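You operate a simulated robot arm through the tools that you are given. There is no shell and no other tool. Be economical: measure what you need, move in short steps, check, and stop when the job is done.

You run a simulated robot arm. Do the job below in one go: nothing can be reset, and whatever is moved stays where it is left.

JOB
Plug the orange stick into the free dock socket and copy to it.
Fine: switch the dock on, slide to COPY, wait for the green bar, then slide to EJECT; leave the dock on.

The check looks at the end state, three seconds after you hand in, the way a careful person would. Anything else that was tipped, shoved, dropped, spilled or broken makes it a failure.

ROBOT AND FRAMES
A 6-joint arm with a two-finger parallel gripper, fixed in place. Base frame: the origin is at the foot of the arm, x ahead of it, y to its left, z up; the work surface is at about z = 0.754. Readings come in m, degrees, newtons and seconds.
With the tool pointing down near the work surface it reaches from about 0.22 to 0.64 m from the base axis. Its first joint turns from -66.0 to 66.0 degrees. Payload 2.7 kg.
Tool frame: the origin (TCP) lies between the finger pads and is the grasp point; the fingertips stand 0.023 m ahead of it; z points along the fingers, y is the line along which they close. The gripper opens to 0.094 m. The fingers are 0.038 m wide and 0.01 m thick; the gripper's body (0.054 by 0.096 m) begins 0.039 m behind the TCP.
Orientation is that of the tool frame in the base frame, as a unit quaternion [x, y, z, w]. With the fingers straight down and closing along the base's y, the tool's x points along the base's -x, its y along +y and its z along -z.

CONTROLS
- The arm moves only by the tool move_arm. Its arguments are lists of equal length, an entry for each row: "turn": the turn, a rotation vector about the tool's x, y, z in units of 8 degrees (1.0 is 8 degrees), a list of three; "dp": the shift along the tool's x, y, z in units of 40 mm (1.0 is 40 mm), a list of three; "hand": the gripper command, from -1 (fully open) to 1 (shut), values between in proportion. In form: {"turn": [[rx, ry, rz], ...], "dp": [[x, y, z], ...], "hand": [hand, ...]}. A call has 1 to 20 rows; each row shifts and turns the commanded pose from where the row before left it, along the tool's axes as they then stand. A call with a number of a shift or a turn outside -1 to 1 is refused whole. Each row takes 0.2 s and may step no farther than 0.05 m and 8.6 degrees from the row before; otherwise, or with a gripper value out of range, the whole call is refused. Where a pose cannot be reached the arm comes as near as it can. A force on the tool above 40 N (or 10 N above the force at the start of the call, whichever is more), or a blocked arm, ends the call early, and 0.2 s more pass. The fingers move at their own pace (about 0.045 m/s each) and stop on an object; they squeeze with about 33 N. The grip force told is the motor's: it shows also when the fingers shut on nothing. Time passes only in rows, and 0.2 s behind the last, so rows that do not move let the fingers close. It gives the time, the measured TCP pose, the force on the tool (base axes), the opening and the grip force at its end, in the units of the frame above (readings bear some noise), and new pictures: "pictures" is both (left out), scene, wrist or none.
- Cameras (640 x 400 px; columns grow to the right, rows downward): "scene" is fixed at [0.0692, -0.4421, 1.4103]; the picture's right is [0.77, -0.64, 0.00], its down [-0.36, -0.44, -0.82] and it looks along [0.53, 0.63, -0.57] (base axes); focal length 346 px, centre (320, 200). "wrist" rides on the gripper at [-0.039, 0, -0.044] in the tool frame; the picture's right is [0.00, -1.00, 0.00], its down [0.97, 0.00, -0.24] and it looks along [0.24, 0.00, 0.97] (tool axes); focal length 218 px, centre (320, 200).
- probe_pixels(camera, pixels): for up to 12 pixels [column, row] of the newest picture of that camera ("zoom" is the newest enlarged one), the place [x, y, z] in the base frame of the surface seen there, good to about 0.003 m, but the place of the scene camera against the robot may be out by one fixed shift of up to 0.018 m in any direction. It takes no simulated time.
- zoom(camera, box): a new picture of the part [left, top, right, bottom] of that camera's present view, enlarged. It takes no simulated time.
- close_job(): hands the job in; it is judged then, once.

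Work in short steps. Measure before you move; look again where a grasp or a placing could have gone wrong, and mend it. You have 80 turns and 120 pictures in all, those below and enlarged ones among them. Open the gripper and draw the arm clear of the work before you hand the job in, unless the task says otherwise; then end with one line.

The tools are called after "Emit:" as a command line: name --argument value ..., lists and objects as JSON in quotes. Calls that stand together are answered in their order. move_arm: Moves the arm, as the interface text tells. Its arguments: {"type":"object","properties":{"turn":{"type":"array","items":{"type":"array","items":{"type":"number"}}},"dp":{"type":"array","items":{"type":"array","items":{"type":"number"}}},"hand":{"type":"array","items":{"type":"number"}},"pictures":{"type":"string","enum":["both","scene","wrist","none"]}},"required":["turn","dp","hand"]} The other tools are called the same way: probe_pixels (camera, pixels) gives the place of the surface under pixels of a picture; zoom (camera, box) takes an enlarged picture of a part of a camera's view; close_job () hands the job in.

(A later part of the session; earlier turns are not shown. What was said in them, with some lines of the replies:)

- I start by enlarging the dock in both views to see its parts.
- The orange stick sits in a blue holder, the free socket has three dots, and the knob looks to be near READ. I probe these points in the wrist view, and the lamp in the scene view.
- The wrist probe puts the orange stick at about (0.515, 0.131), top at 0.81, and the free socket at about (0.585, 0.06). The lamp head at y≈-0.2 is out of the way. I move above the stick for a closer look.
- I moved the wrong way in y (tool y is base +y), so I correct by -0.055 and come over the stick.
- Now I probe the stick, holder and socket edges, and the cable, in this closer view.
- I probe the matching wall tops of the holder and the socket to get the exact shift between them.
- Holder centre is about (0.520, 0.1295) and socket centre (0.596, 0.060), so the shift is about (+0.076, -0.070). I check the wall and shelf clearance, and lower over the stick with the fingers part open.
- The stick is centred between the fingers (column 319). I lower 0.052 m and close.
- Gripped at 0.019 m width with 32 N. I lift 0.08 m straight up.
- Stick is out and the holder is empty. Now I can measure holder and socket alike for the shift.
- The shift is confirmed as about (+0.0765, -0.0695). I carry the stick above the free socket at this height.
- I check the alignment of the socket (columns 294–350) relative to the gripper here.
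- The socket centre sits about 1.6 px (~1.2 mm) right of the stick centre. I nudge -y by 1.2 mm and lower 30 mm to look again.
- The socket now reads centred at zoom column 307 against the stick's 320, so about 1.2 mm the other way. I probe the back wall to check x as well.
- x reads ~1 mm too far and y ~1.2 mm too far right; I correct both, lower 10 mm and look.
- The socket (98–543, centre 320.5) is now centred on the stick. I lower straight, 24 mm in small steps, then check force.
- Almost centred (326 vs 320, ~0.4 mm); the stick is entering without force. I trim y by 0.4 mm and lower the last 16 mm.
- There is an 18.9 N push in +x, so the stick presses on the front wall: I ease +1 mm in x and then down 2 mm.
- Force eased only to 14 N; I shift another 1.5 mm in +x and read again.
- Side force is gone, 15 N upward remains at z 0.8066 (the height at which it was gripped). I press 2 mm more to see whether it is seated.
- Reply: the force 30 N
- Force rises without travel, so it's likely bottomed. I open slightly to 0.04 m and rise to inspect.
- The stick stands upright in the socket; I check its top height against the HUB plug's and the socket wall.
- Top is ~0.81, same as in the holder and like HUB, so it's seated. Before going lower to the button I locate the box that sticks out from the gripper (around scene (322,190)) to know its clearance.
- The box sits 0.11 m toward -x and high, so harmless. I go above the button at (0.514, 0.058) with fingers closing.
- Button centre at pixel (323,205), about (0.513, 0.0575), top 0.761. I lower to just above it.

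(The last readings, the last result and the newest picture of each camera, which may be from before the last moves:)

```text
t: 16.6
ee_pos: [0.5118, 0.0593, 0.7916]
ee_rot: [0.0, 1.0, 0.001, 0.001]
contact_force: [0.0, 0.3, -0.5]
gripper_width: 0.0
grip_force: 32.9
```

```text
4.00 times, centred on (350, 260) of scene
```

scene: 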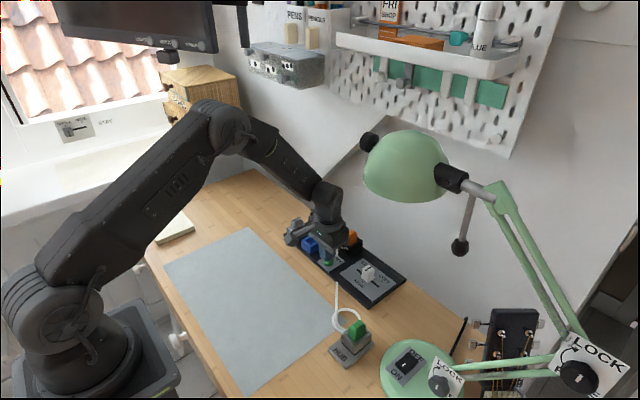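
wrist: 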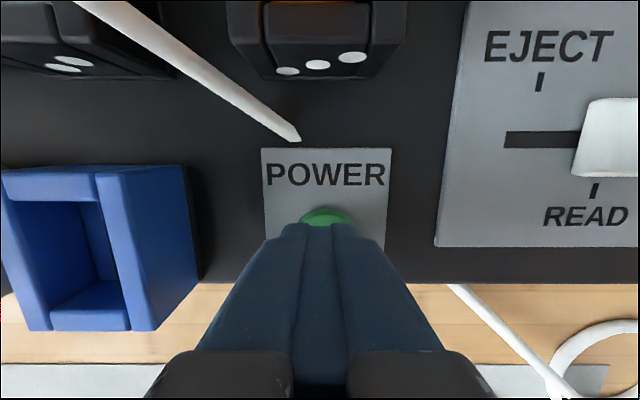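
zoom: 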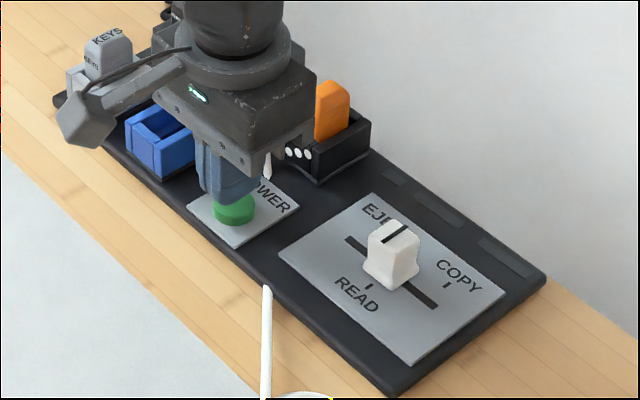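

Fingertips are ~7 mm above the button. I press by 11 mm in small steps and come back up.

Emit:
move_arm --turn '[[0, 0, 0], [0, 0, 0], [0, 0, 0], [0, 0, 0], [0, 0, 0]]' --dp '[[0, -0.02, 0.13], [0, 0, 0.08], [0, 0, 0.06], [0, 0, 0], [0, 0, 0]]' --hand '[1, 1, 1, 1, 1]' --pictures "scene"

Emit:
zoom --camera "scene" --box '[290, 210, 410, 310]'

```text
t: 17.8
ee_pos: [0.5145, 0.0592, 0.7804]
ee_rot: [0.0, 1.0, 0.001, 0.002]
contact_force: [0.7, -1.8, 3.3]
gripper_width: 0.0002
grip_force: 32.8
```

scene: 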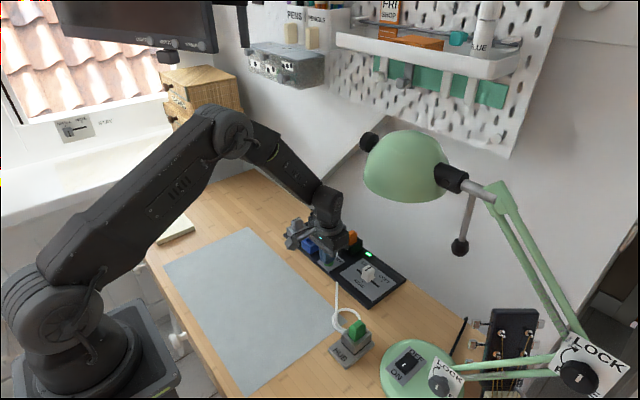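

```text
4.00 times, centred on (350, 260) of scene
```

zoom: 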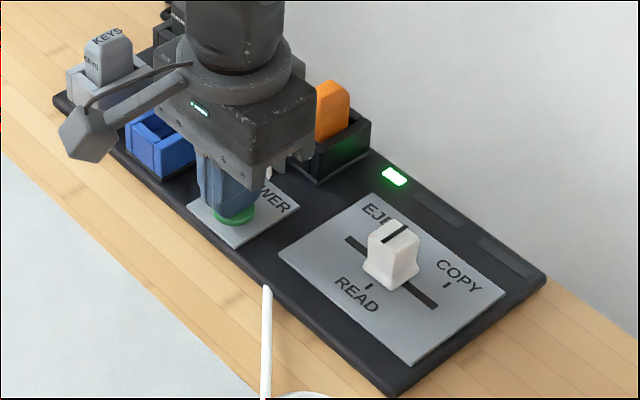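

The first lamp lit green, so the dock is on. I rise straight up and check that it stays on.

Emit:
move_arm --turn '[[0, 0, 0], [0, 0, 0], [0, 0, 0], [0, 0, 0]]' --dp '[[0, 0, -0.4], [0, 0, -0.9], [0, 0, -1], [0, 0, 0]]' --hand '[1, 1, 1, 1]'

Emit:
zoom --camera "wrist" --box '[270, 30, 590, 240]'

```text
t: 18.8
ee_pos: [0.5124, 0.0585, 0.8742]
ee_rot: [0.0, 1.0, -0.001, 0.0]
contact_force: [-0.8, 0.1, -0.2]
gripper_width: 0.0001
grip_force: 32.8
```

scene: 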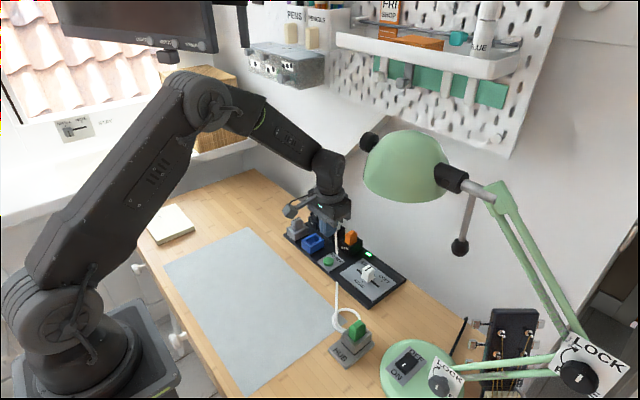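
wrist: 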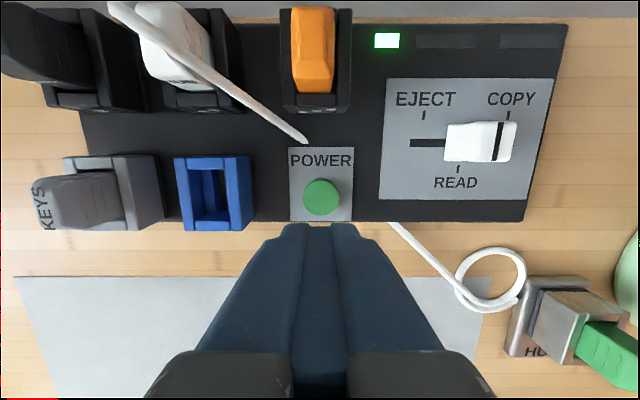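

```text
1.90 times, centred on (430, 135) of wrist
```

zoom: 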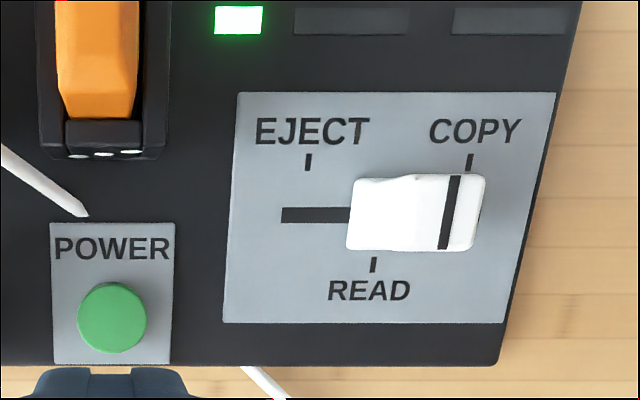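

The dock stays on. Now I move above the knob and measure ticks, slot and knob.

Emit:
probe_pixels --camera "wrist" --pixels '[[424, 115], [509, 115], [458, 168], [425, 143], [415, 143], [500, 140], [490, 130], [505, 150], [455, 143], [470, 143]]'

Emit:
move_arm --turn '[[0, 0, 0], [0, 0, 0], [0, 0, 0], [0, 0, 0]]' --dp '[[-0.45, -0.8, -0.2], [-0.45, -0.8, 0], [0, -0.7, 0], [0, 0, 0]]' --hand '[-0.06, -0.06, -0.06, -0.06]'

Emit:
zoom --camera "wrist" --box '[220, 80, 460, 230]'

```text
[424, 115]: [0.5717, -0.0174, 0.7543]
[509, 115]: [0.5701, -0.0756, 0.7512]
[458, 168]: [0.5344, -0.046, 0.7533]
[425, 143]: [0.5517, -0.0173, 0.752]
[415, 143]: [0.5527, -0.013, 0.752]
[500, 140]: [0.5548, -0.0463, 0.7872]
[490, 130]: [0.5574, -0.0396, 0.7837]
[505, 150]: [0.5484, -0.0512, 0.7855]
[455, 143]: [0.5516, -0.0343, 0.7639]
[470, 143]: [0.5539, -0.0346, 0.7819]
```

```text
t: 19.8
ee_pos: [0.5512, -0.0325, 0.8815]
ee_rot: [-0.001, 1.0, 0.0, 0.001]
contact_force: [0.3, 0.2, 0.0]
gripper_width: 0.0496
grip_force: 0.1
```

scene: 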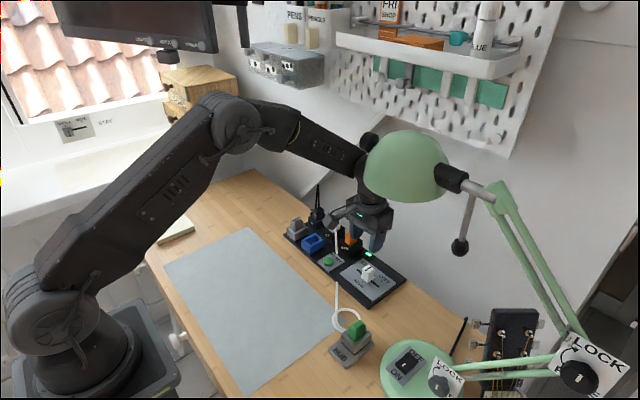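
wrist: 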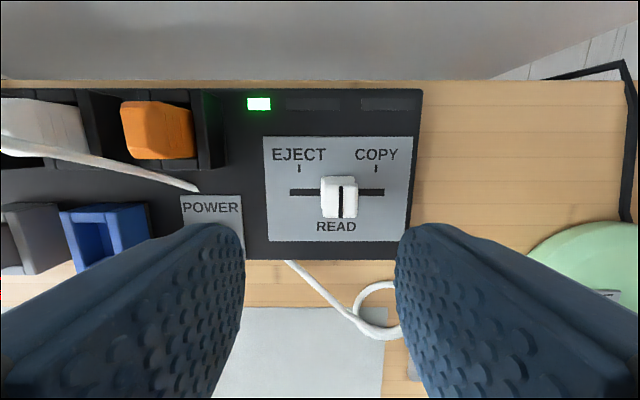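

```text
2.67 times, centred on (340, 155) of wrist
```

zoom: 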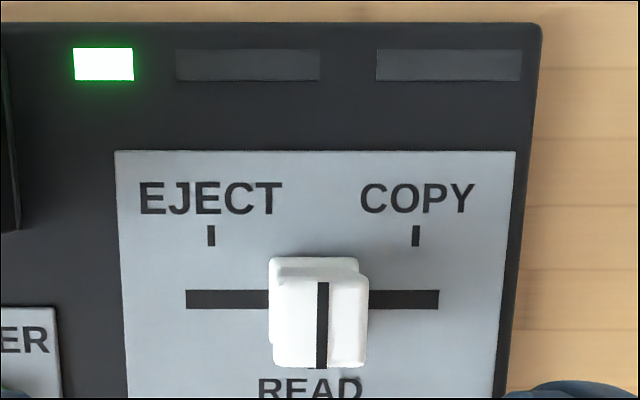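

Knob centre is at y≈-0.046 (READ), COPY at -0.0756, EJECT at -0.0174. Before going toward COPY I check the clearance between arm and lamp head.

Emit:
probe_pixels --camera "scene" --pixels '[[372, 145], [368, 178], [374, 190], [385, 200], [410, 203], [435, 200], [375, 155], [400, 133], [345, 150], [356, 165], [385, 215], [362, 185]]'

Emit:
zoom --camera "scene" --box '[300, 110, 470, 260]'

```text
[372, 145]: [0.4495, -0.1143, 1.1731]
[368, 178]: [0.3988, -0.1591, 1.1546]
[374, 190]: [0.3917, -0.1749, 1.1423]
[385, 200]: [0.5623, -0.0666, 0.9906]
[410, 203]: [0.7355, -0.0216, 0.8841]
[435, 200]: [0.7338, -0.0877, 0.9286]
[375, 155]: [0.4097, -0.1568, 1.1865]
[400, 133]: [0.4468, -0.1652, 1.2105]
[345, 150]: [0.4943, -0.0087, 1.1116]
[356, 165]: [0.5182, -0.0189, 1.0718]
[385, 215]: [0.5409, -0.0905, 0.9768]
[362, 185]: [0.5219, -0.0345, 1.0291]
```

```text
2.67 times, centred on (385, 185) of scene
```

zoom: 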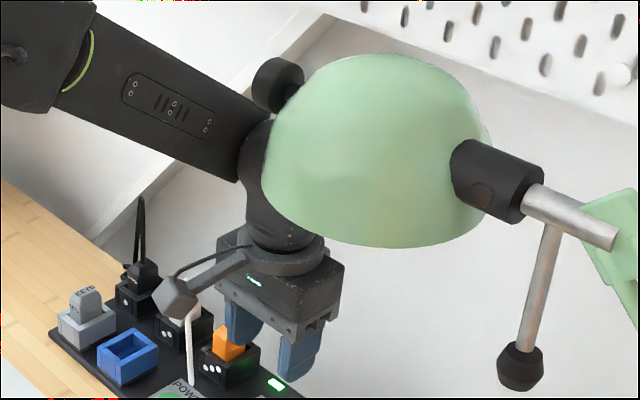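

Lamp parts are all above z≈1.13 and y<-0.10, so the lowered arm keeps clear. I centre on the knob and lower 50 mm first.

Emit:
move_arm --turn '[[0, 0, 0], [0, 0, 0], [0, 0, 0]]' --dp '[[-0.02, -0.34, 0.5], [0, 0, 0.75], [0, 0, 0]]' --hand '[-0.06, -0.06, -0.06]'

Emit:
zoom --camera "wrist" --box '[220, 80, 460, 280]'

Emit:
probe_pixels --camera "wrist" --pixels '[[310, 205], [320, 205], [330, 205], [320, 195], [320, 215], [320, 225]]'

```text
t: 20.6
ee_pos: [0.5508, -0.048, 0.8291]
ee_rot: [0.0, 1.0, -0.001, 0.0]
contact_force: [-0.2, -0.5, -0.5]
gripper_width: 0.0498
grip_force: 0.0
```

scene: 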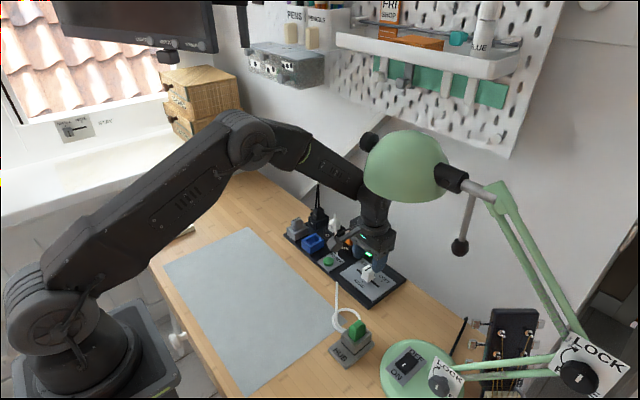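
wrist: 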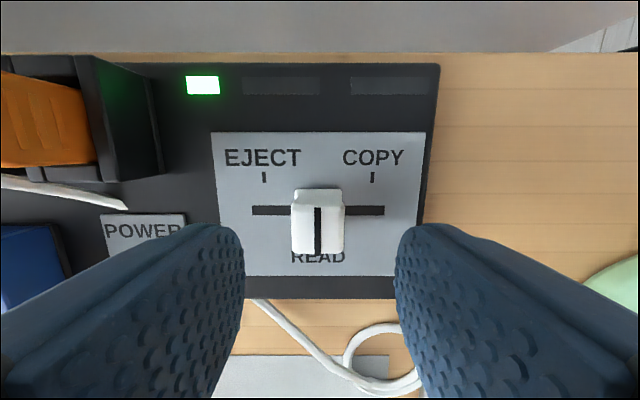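

```text
2.00 times, centred on (340, 180) of wrist
```

zoom: 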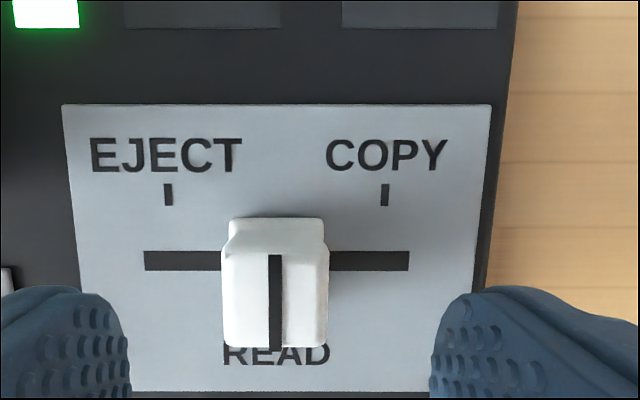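

```text
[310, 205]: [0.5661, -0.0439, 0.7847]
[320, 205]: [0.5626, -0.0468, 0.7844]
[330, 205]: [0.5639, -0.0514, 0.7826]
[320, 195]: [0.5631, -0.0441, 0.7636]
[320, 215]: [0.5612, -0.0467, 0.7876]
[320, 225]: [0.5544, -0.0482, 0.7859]
```

Knob (columns 291–344) is centred between the fingers. I lower 42 mm and close on it.

Emit:
move_arm --turn '[[0, 0, 0], [0, 0, 0], [0, 0, 0], [0, 0, 0], [0, 0, 0], [0, 0, 0]]' --dp '[[0, 0.025, 0.5], [0, 0, 0.5], [0, 0, 0], [0, 0, 0], [0, 0, 0], [0, 0, 0]]' --hand '[-0.06, -0.06, -0.06, 1, 1, 1]'

```text
t: 22.0
ee_pos: [0.5507, -0.0471, 0.7892]
ee_rot: [0.0, 1.0, 0.001, 0.0]
contact_force: [1.9, 1.3, -1.3]
gripper_width: 0.0242
grip_force: 45.2
```

scene: 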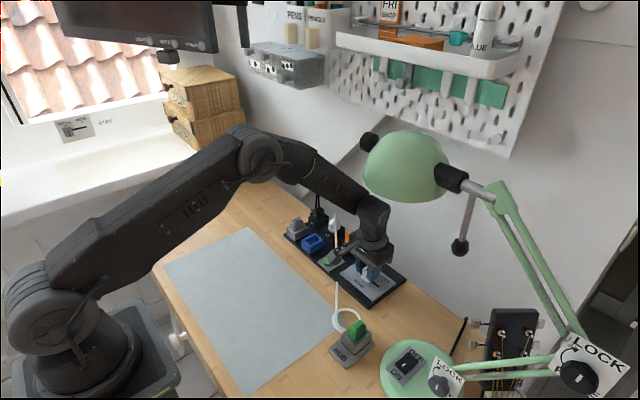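
wrist: 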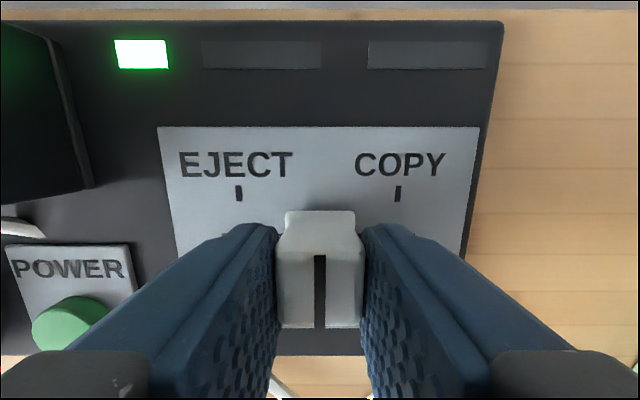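

The knob is gripped (0.024 m). I slide toward COPY by 29 mm in 5 small steps.

Emit:
move_arm --turn '[[0, 0, 0], [0, 0, 0], [0, 0, 0], [0, 0, 0], [0, 0, 0], [0, 0, 0]]' --dp '[[0, -0.15, 0], [0, -0.15, 0], [0, -0.15, 0], [0, -0.15, 0], [0, -0.11, 0], [0, 0, 0]]' --hand '[1, 1, 1, 1, 1, 1]'

Emit:
zoom --camera "scene" --box '[300, 200, 440, 310]'

```text
t: 23.4
ee_pos: [0.5501, -0.0766, 0.7905]
ee_rot: [-0.001, 1.0, 0.0, 0.003]
contact_force: [17.1, 0.6, -0.8]
gripper_width: 0.0238
grip_force: 44.8
```

scene: 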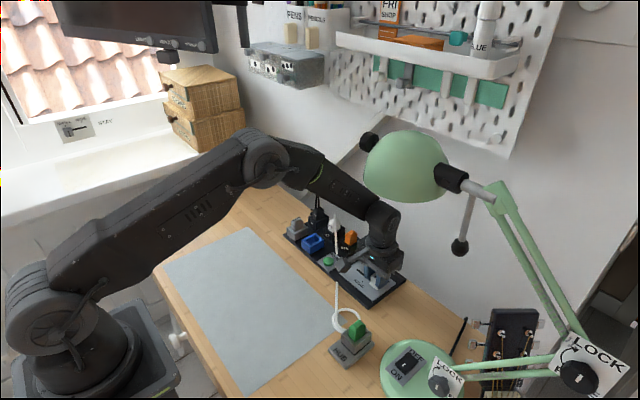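
wrist: 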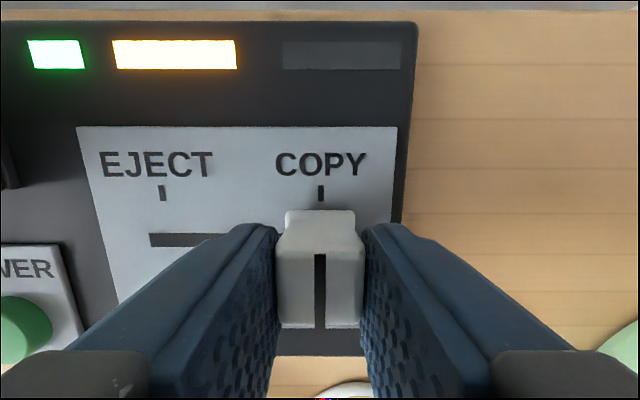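

```text
3.64 times, centred on (370, 255) of scene
```

zoom: 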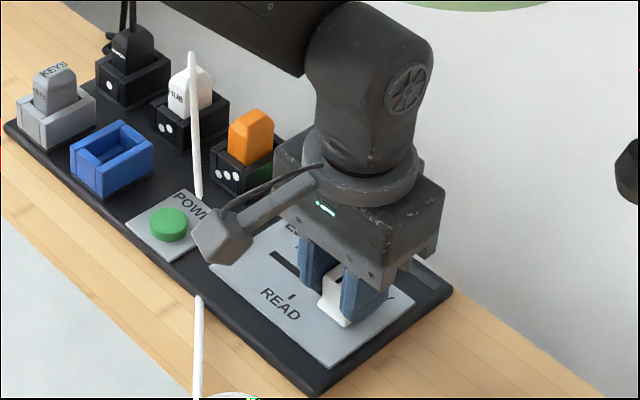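

The knob is at COPY and the second bar is amber: copying. I wait, easing 1 mm toward +x to relieve the 17 N side force.

Emit:
move_arm --turn '[[0, 0, 0], [0, 0, 0], [0, 0, 0], [0, 0, 0], [0, 0, 0], [0, 0, 0], [0, 0, 0], [0, 0, 0], [0, 0, 0], [0, 0, 0], [0, 0, 0], [0, 0, 0], [0, 0, 0], [0, 0, 0], [0, 0, 0]]' --dp '[[-0.03, 0, 0], [0, 0, 0], [0, 0, 0], [0, 0, 0], [0, 0, 0], [0, 0, 0], [0, 0, 0], [0, 0, 0], [0, 0, 0], [0, 0, 0], [0, 0, 0], [0, 0, 0], [0, 0, 0], [0, 0, 0], [0, 0, 0]]' --hand '[1, 1, 1, 1, 1, 1, 1, 1, 1, 1, 1, 1, 1, 1, 1]' --pictures "wrist"

```text
t: 26.6
ee_pos: [0.5511, -0.075, 0.7894]
ee_rot: [0.0, 1.0, 0.0, 0.002]
contact_force: [3.2, -0.4, 18.9]
gripper_width: 0.0243
grip_force: 44.7
```

wrist: 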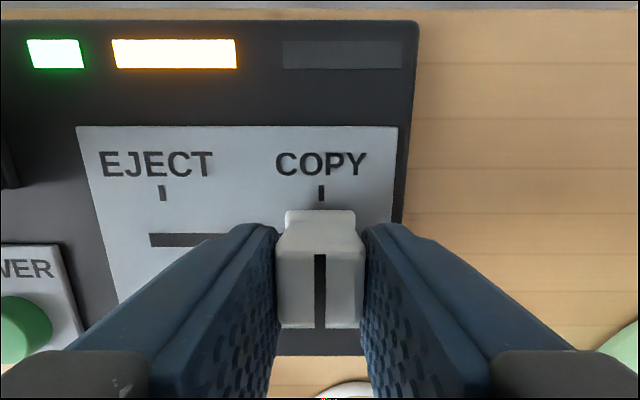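

Still amber; I keep waiting.

Emit:
move_arm --turn '[[0, 0, 0], [0, 0, 0], [0, 0, 0], [0, 0, 0], [0, 0, 0], [0, 0, 0], [0, 0, 0], [0, 0, 0], [0, 0, 0], [0, 0, 0], [0, 0, 0], [0, 0, 0], [0, 0, 0], [0, 0, 0], [0, 0, 0], [0, 0, 0], [0, 0, 0], [0, 0, 0], [0, 0, 0], [0, 0, 0]]' --dp '[[0, 0, -0.02], [0, 0, 0], [0, 0, 0], [0, 0, 0], [0, 0, 0], [0, 0, 0], [0, 0, 0], [0, 0, 0], [0, 0, 0], [0, 0, 0], [0, 0, 0], [0, 0, 0], [0, 0, 0], [0, 0, 0], [0, 0, 0], [0, 0, 0], [0, 0, 0], [0, 0, 0], [0, 0, 0], [0, 0, 0]]' --hand '[1, 1, 1, 1, 1, 1, 1, 1, 1, 1, 1, 1, 1, 1, 1, 1, 1, 1, 1, 1]' --pictures "wrist"

```text
t: 30.8
ee_pos: [0.5521, -0.0757, 0.7894]
ee_rot: [0.0, 1.0, 0.001, 0.0]
contact_force: [11.5, -2.5, -7.6]
gripper_width: 0.0241
grip_force: 44.8
```

wrist: 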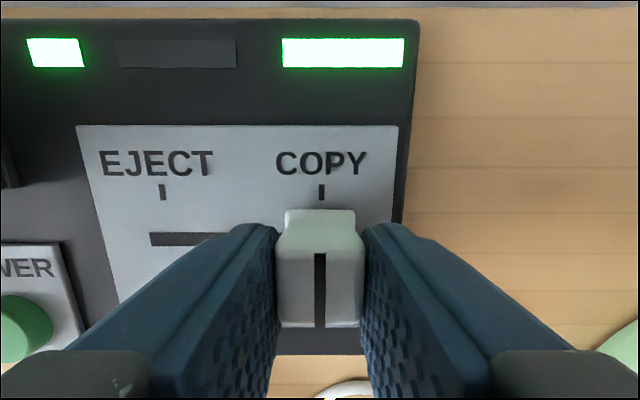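

The green bar is lit (columns 282–405). I slide to EJECT, +58 mm.

Emit:
move_arm --turn '[[0, 0, 0], [0, 0, 0], [0, 0, 0], [0, 0, 0], [0, 0, 0], [0, 0, 0], [0, 0, 0], [0, 0, 0], [0, 0, 0], [0, 0, 0]]' --dp '[[0, 0.16, 0], [0, 0.16, 0], [0, 0.16, 0], [0, 0.16, 0], [0, 0.16, 0], [0, 0.16, 0], [0, 0.16, 0], [0, 0.16, 0], [0, 0.17, 0], [0, 0, 0]]' --hand '[1, 1, 1, 1, 1, 1, 1, 1, 1, 1]'

```text
t: 33.0
ee_pos: [0.5508, -0.0167, 0.7896]
ee_rot: [-0.001, 1.0, 0.001, 0.0]
contact_force: [15.7, 3.0, -21.5]
gripper_width: 0.024
grip_force: 45.4
```

scene: 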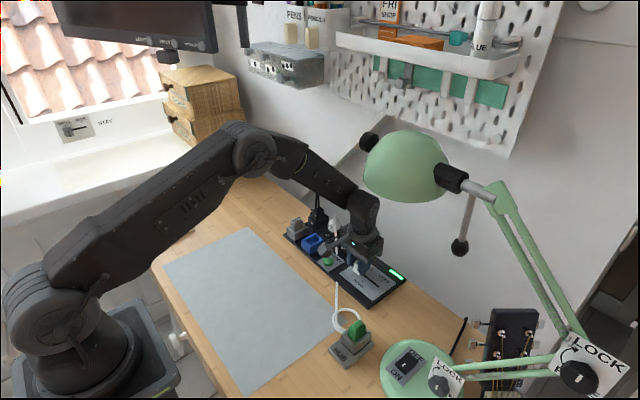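
wrist: 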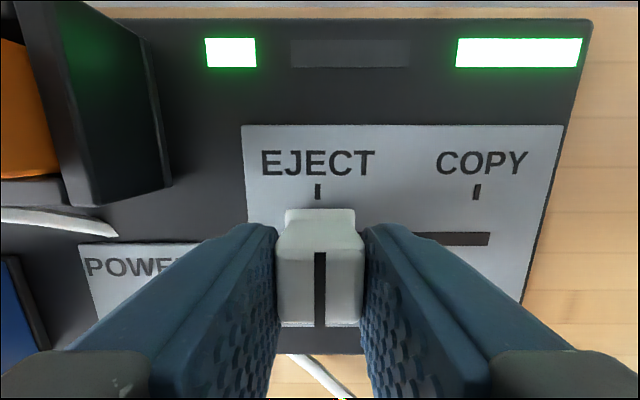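

Knob is aligned with the EJECT tick and the green bar remains. I open partly and rise straight up.

Emit:
move_arm --turn '[[0, 0, 0], [0, 0, 0], [0, 0, 0], [0, 0, 0], [0, 0, 0], [0, 0, 0], [0, 0, 0], [0, 0, 0], [0, 0, 0]]' --dp '[[0, 0, 0], [0, 0, 0], [0, 0, 0], [0, 0, -0.4], [0, 0, -0.8], [0, 0, -1], [0.8, 0.4, -0.8], [0.8, 0.4, -0.8], [0, 0, 0]]' --hand '[-0.06, -0.06, -0.06, -0.06, -0.06, -0.06, -0.06, -0.06, -0.06]'

Emit:
zoom --camera "scene" --box '[270, 190, 420, 320]'

Emit:
zoom --camera "wrist" --box '[180, 0, 520, 220]'

```text
t: 35.0
ee_pos: [0.4884, 0.0156, 0.9438]
ee_rot: [0.0, 1.0, 0.0, 0.001]
contact_force: [0.2, 0.4, -0.9]
gripper_width: 0.0499
grip_force: 0.1
```

scene: 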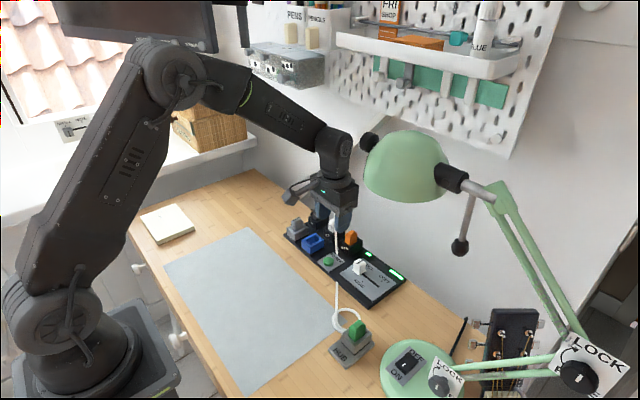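
wrist: 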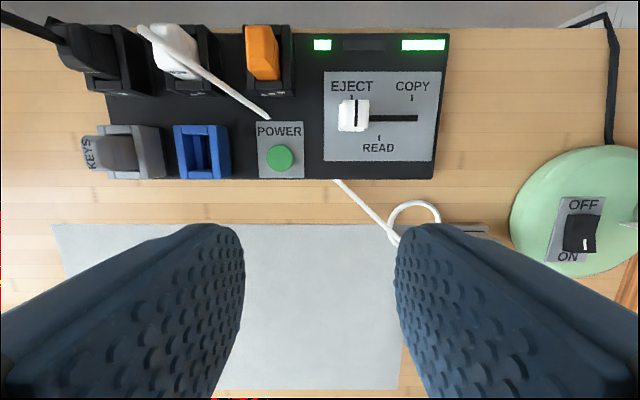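

```text
3.08 times, centred on (345, 255) of scene
```

zoom: 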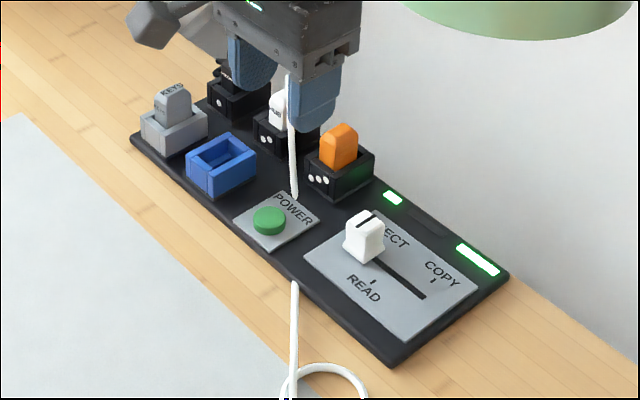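

```text
1.82 times, centred on (350, 110) of wrist
```

zoom: 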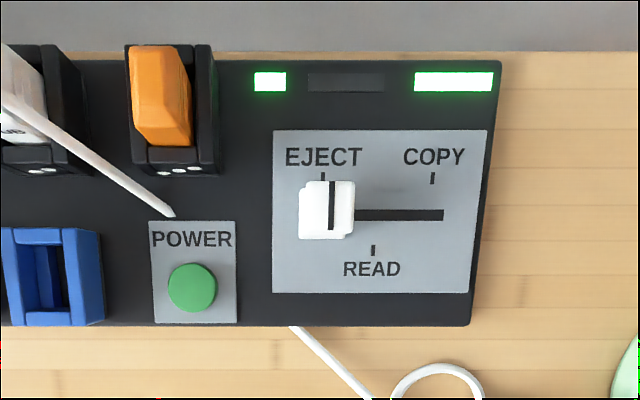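

All is in order: the stick is seated, the power lamp and green bar are lit, and the knob is at EJECT. I open the gripper and draw the arm back.

Emit:
move_arm --turn '[[0, 0, 0], [0, 0, 0], [0, 0, 0], [0, 0, 0], [0, 0, 0]]' --dp '[[0.7, 0.4, -0.8], [0.7, 0.4, -0.8], [0.7, 0.4, -0.8], [0, 0, 0], [0, 0, 0]]' --hand '[-1, -1, -1, -1, -1]'

Emit:
zoom --camera "scene" --box '[270, 190, 420, 320]'

```text
t: 36.2
ee_pos: [0.4037, 0.0637, 1.0384]
ee_rot: [-0.001, 1.0, 0.0, 0.001]
contact_force: [0.5, -0.2, -0.4]
gripper_width: 0.0939
grip_force: 0.0
```

scene: 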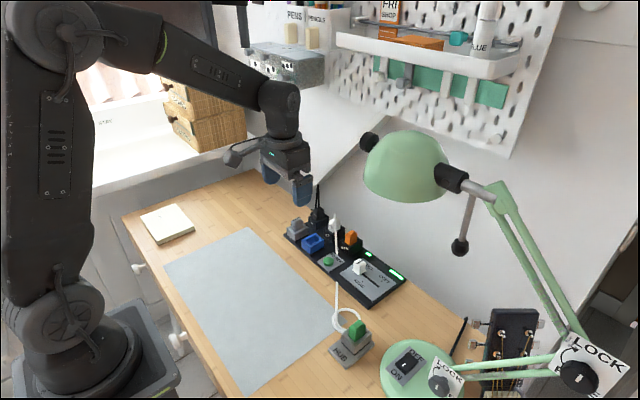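
wrist: 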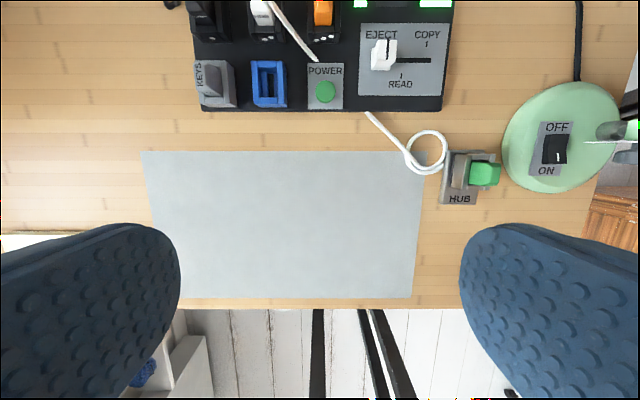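

```text
3.08 times, centred on (345, 255) of scene
```

zoom: 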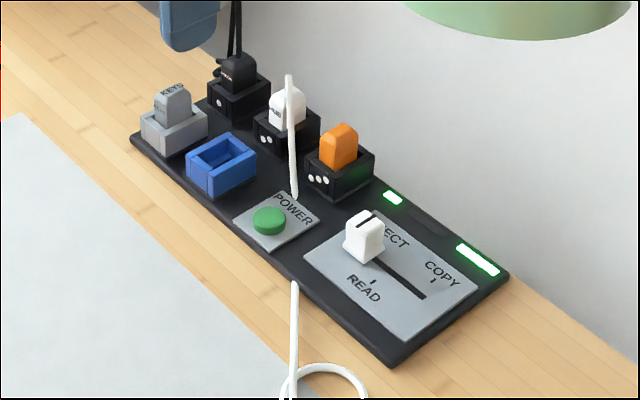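

The end state holds and the arm is clear, so I hand in.

Emit:
close_job

```text
The job is handed in.
```

The orange stick is plugged into the free dock socket and the copy finished (green bar lit); the slider is at EJECT, the dock is still on, and nothing else was disturbed.
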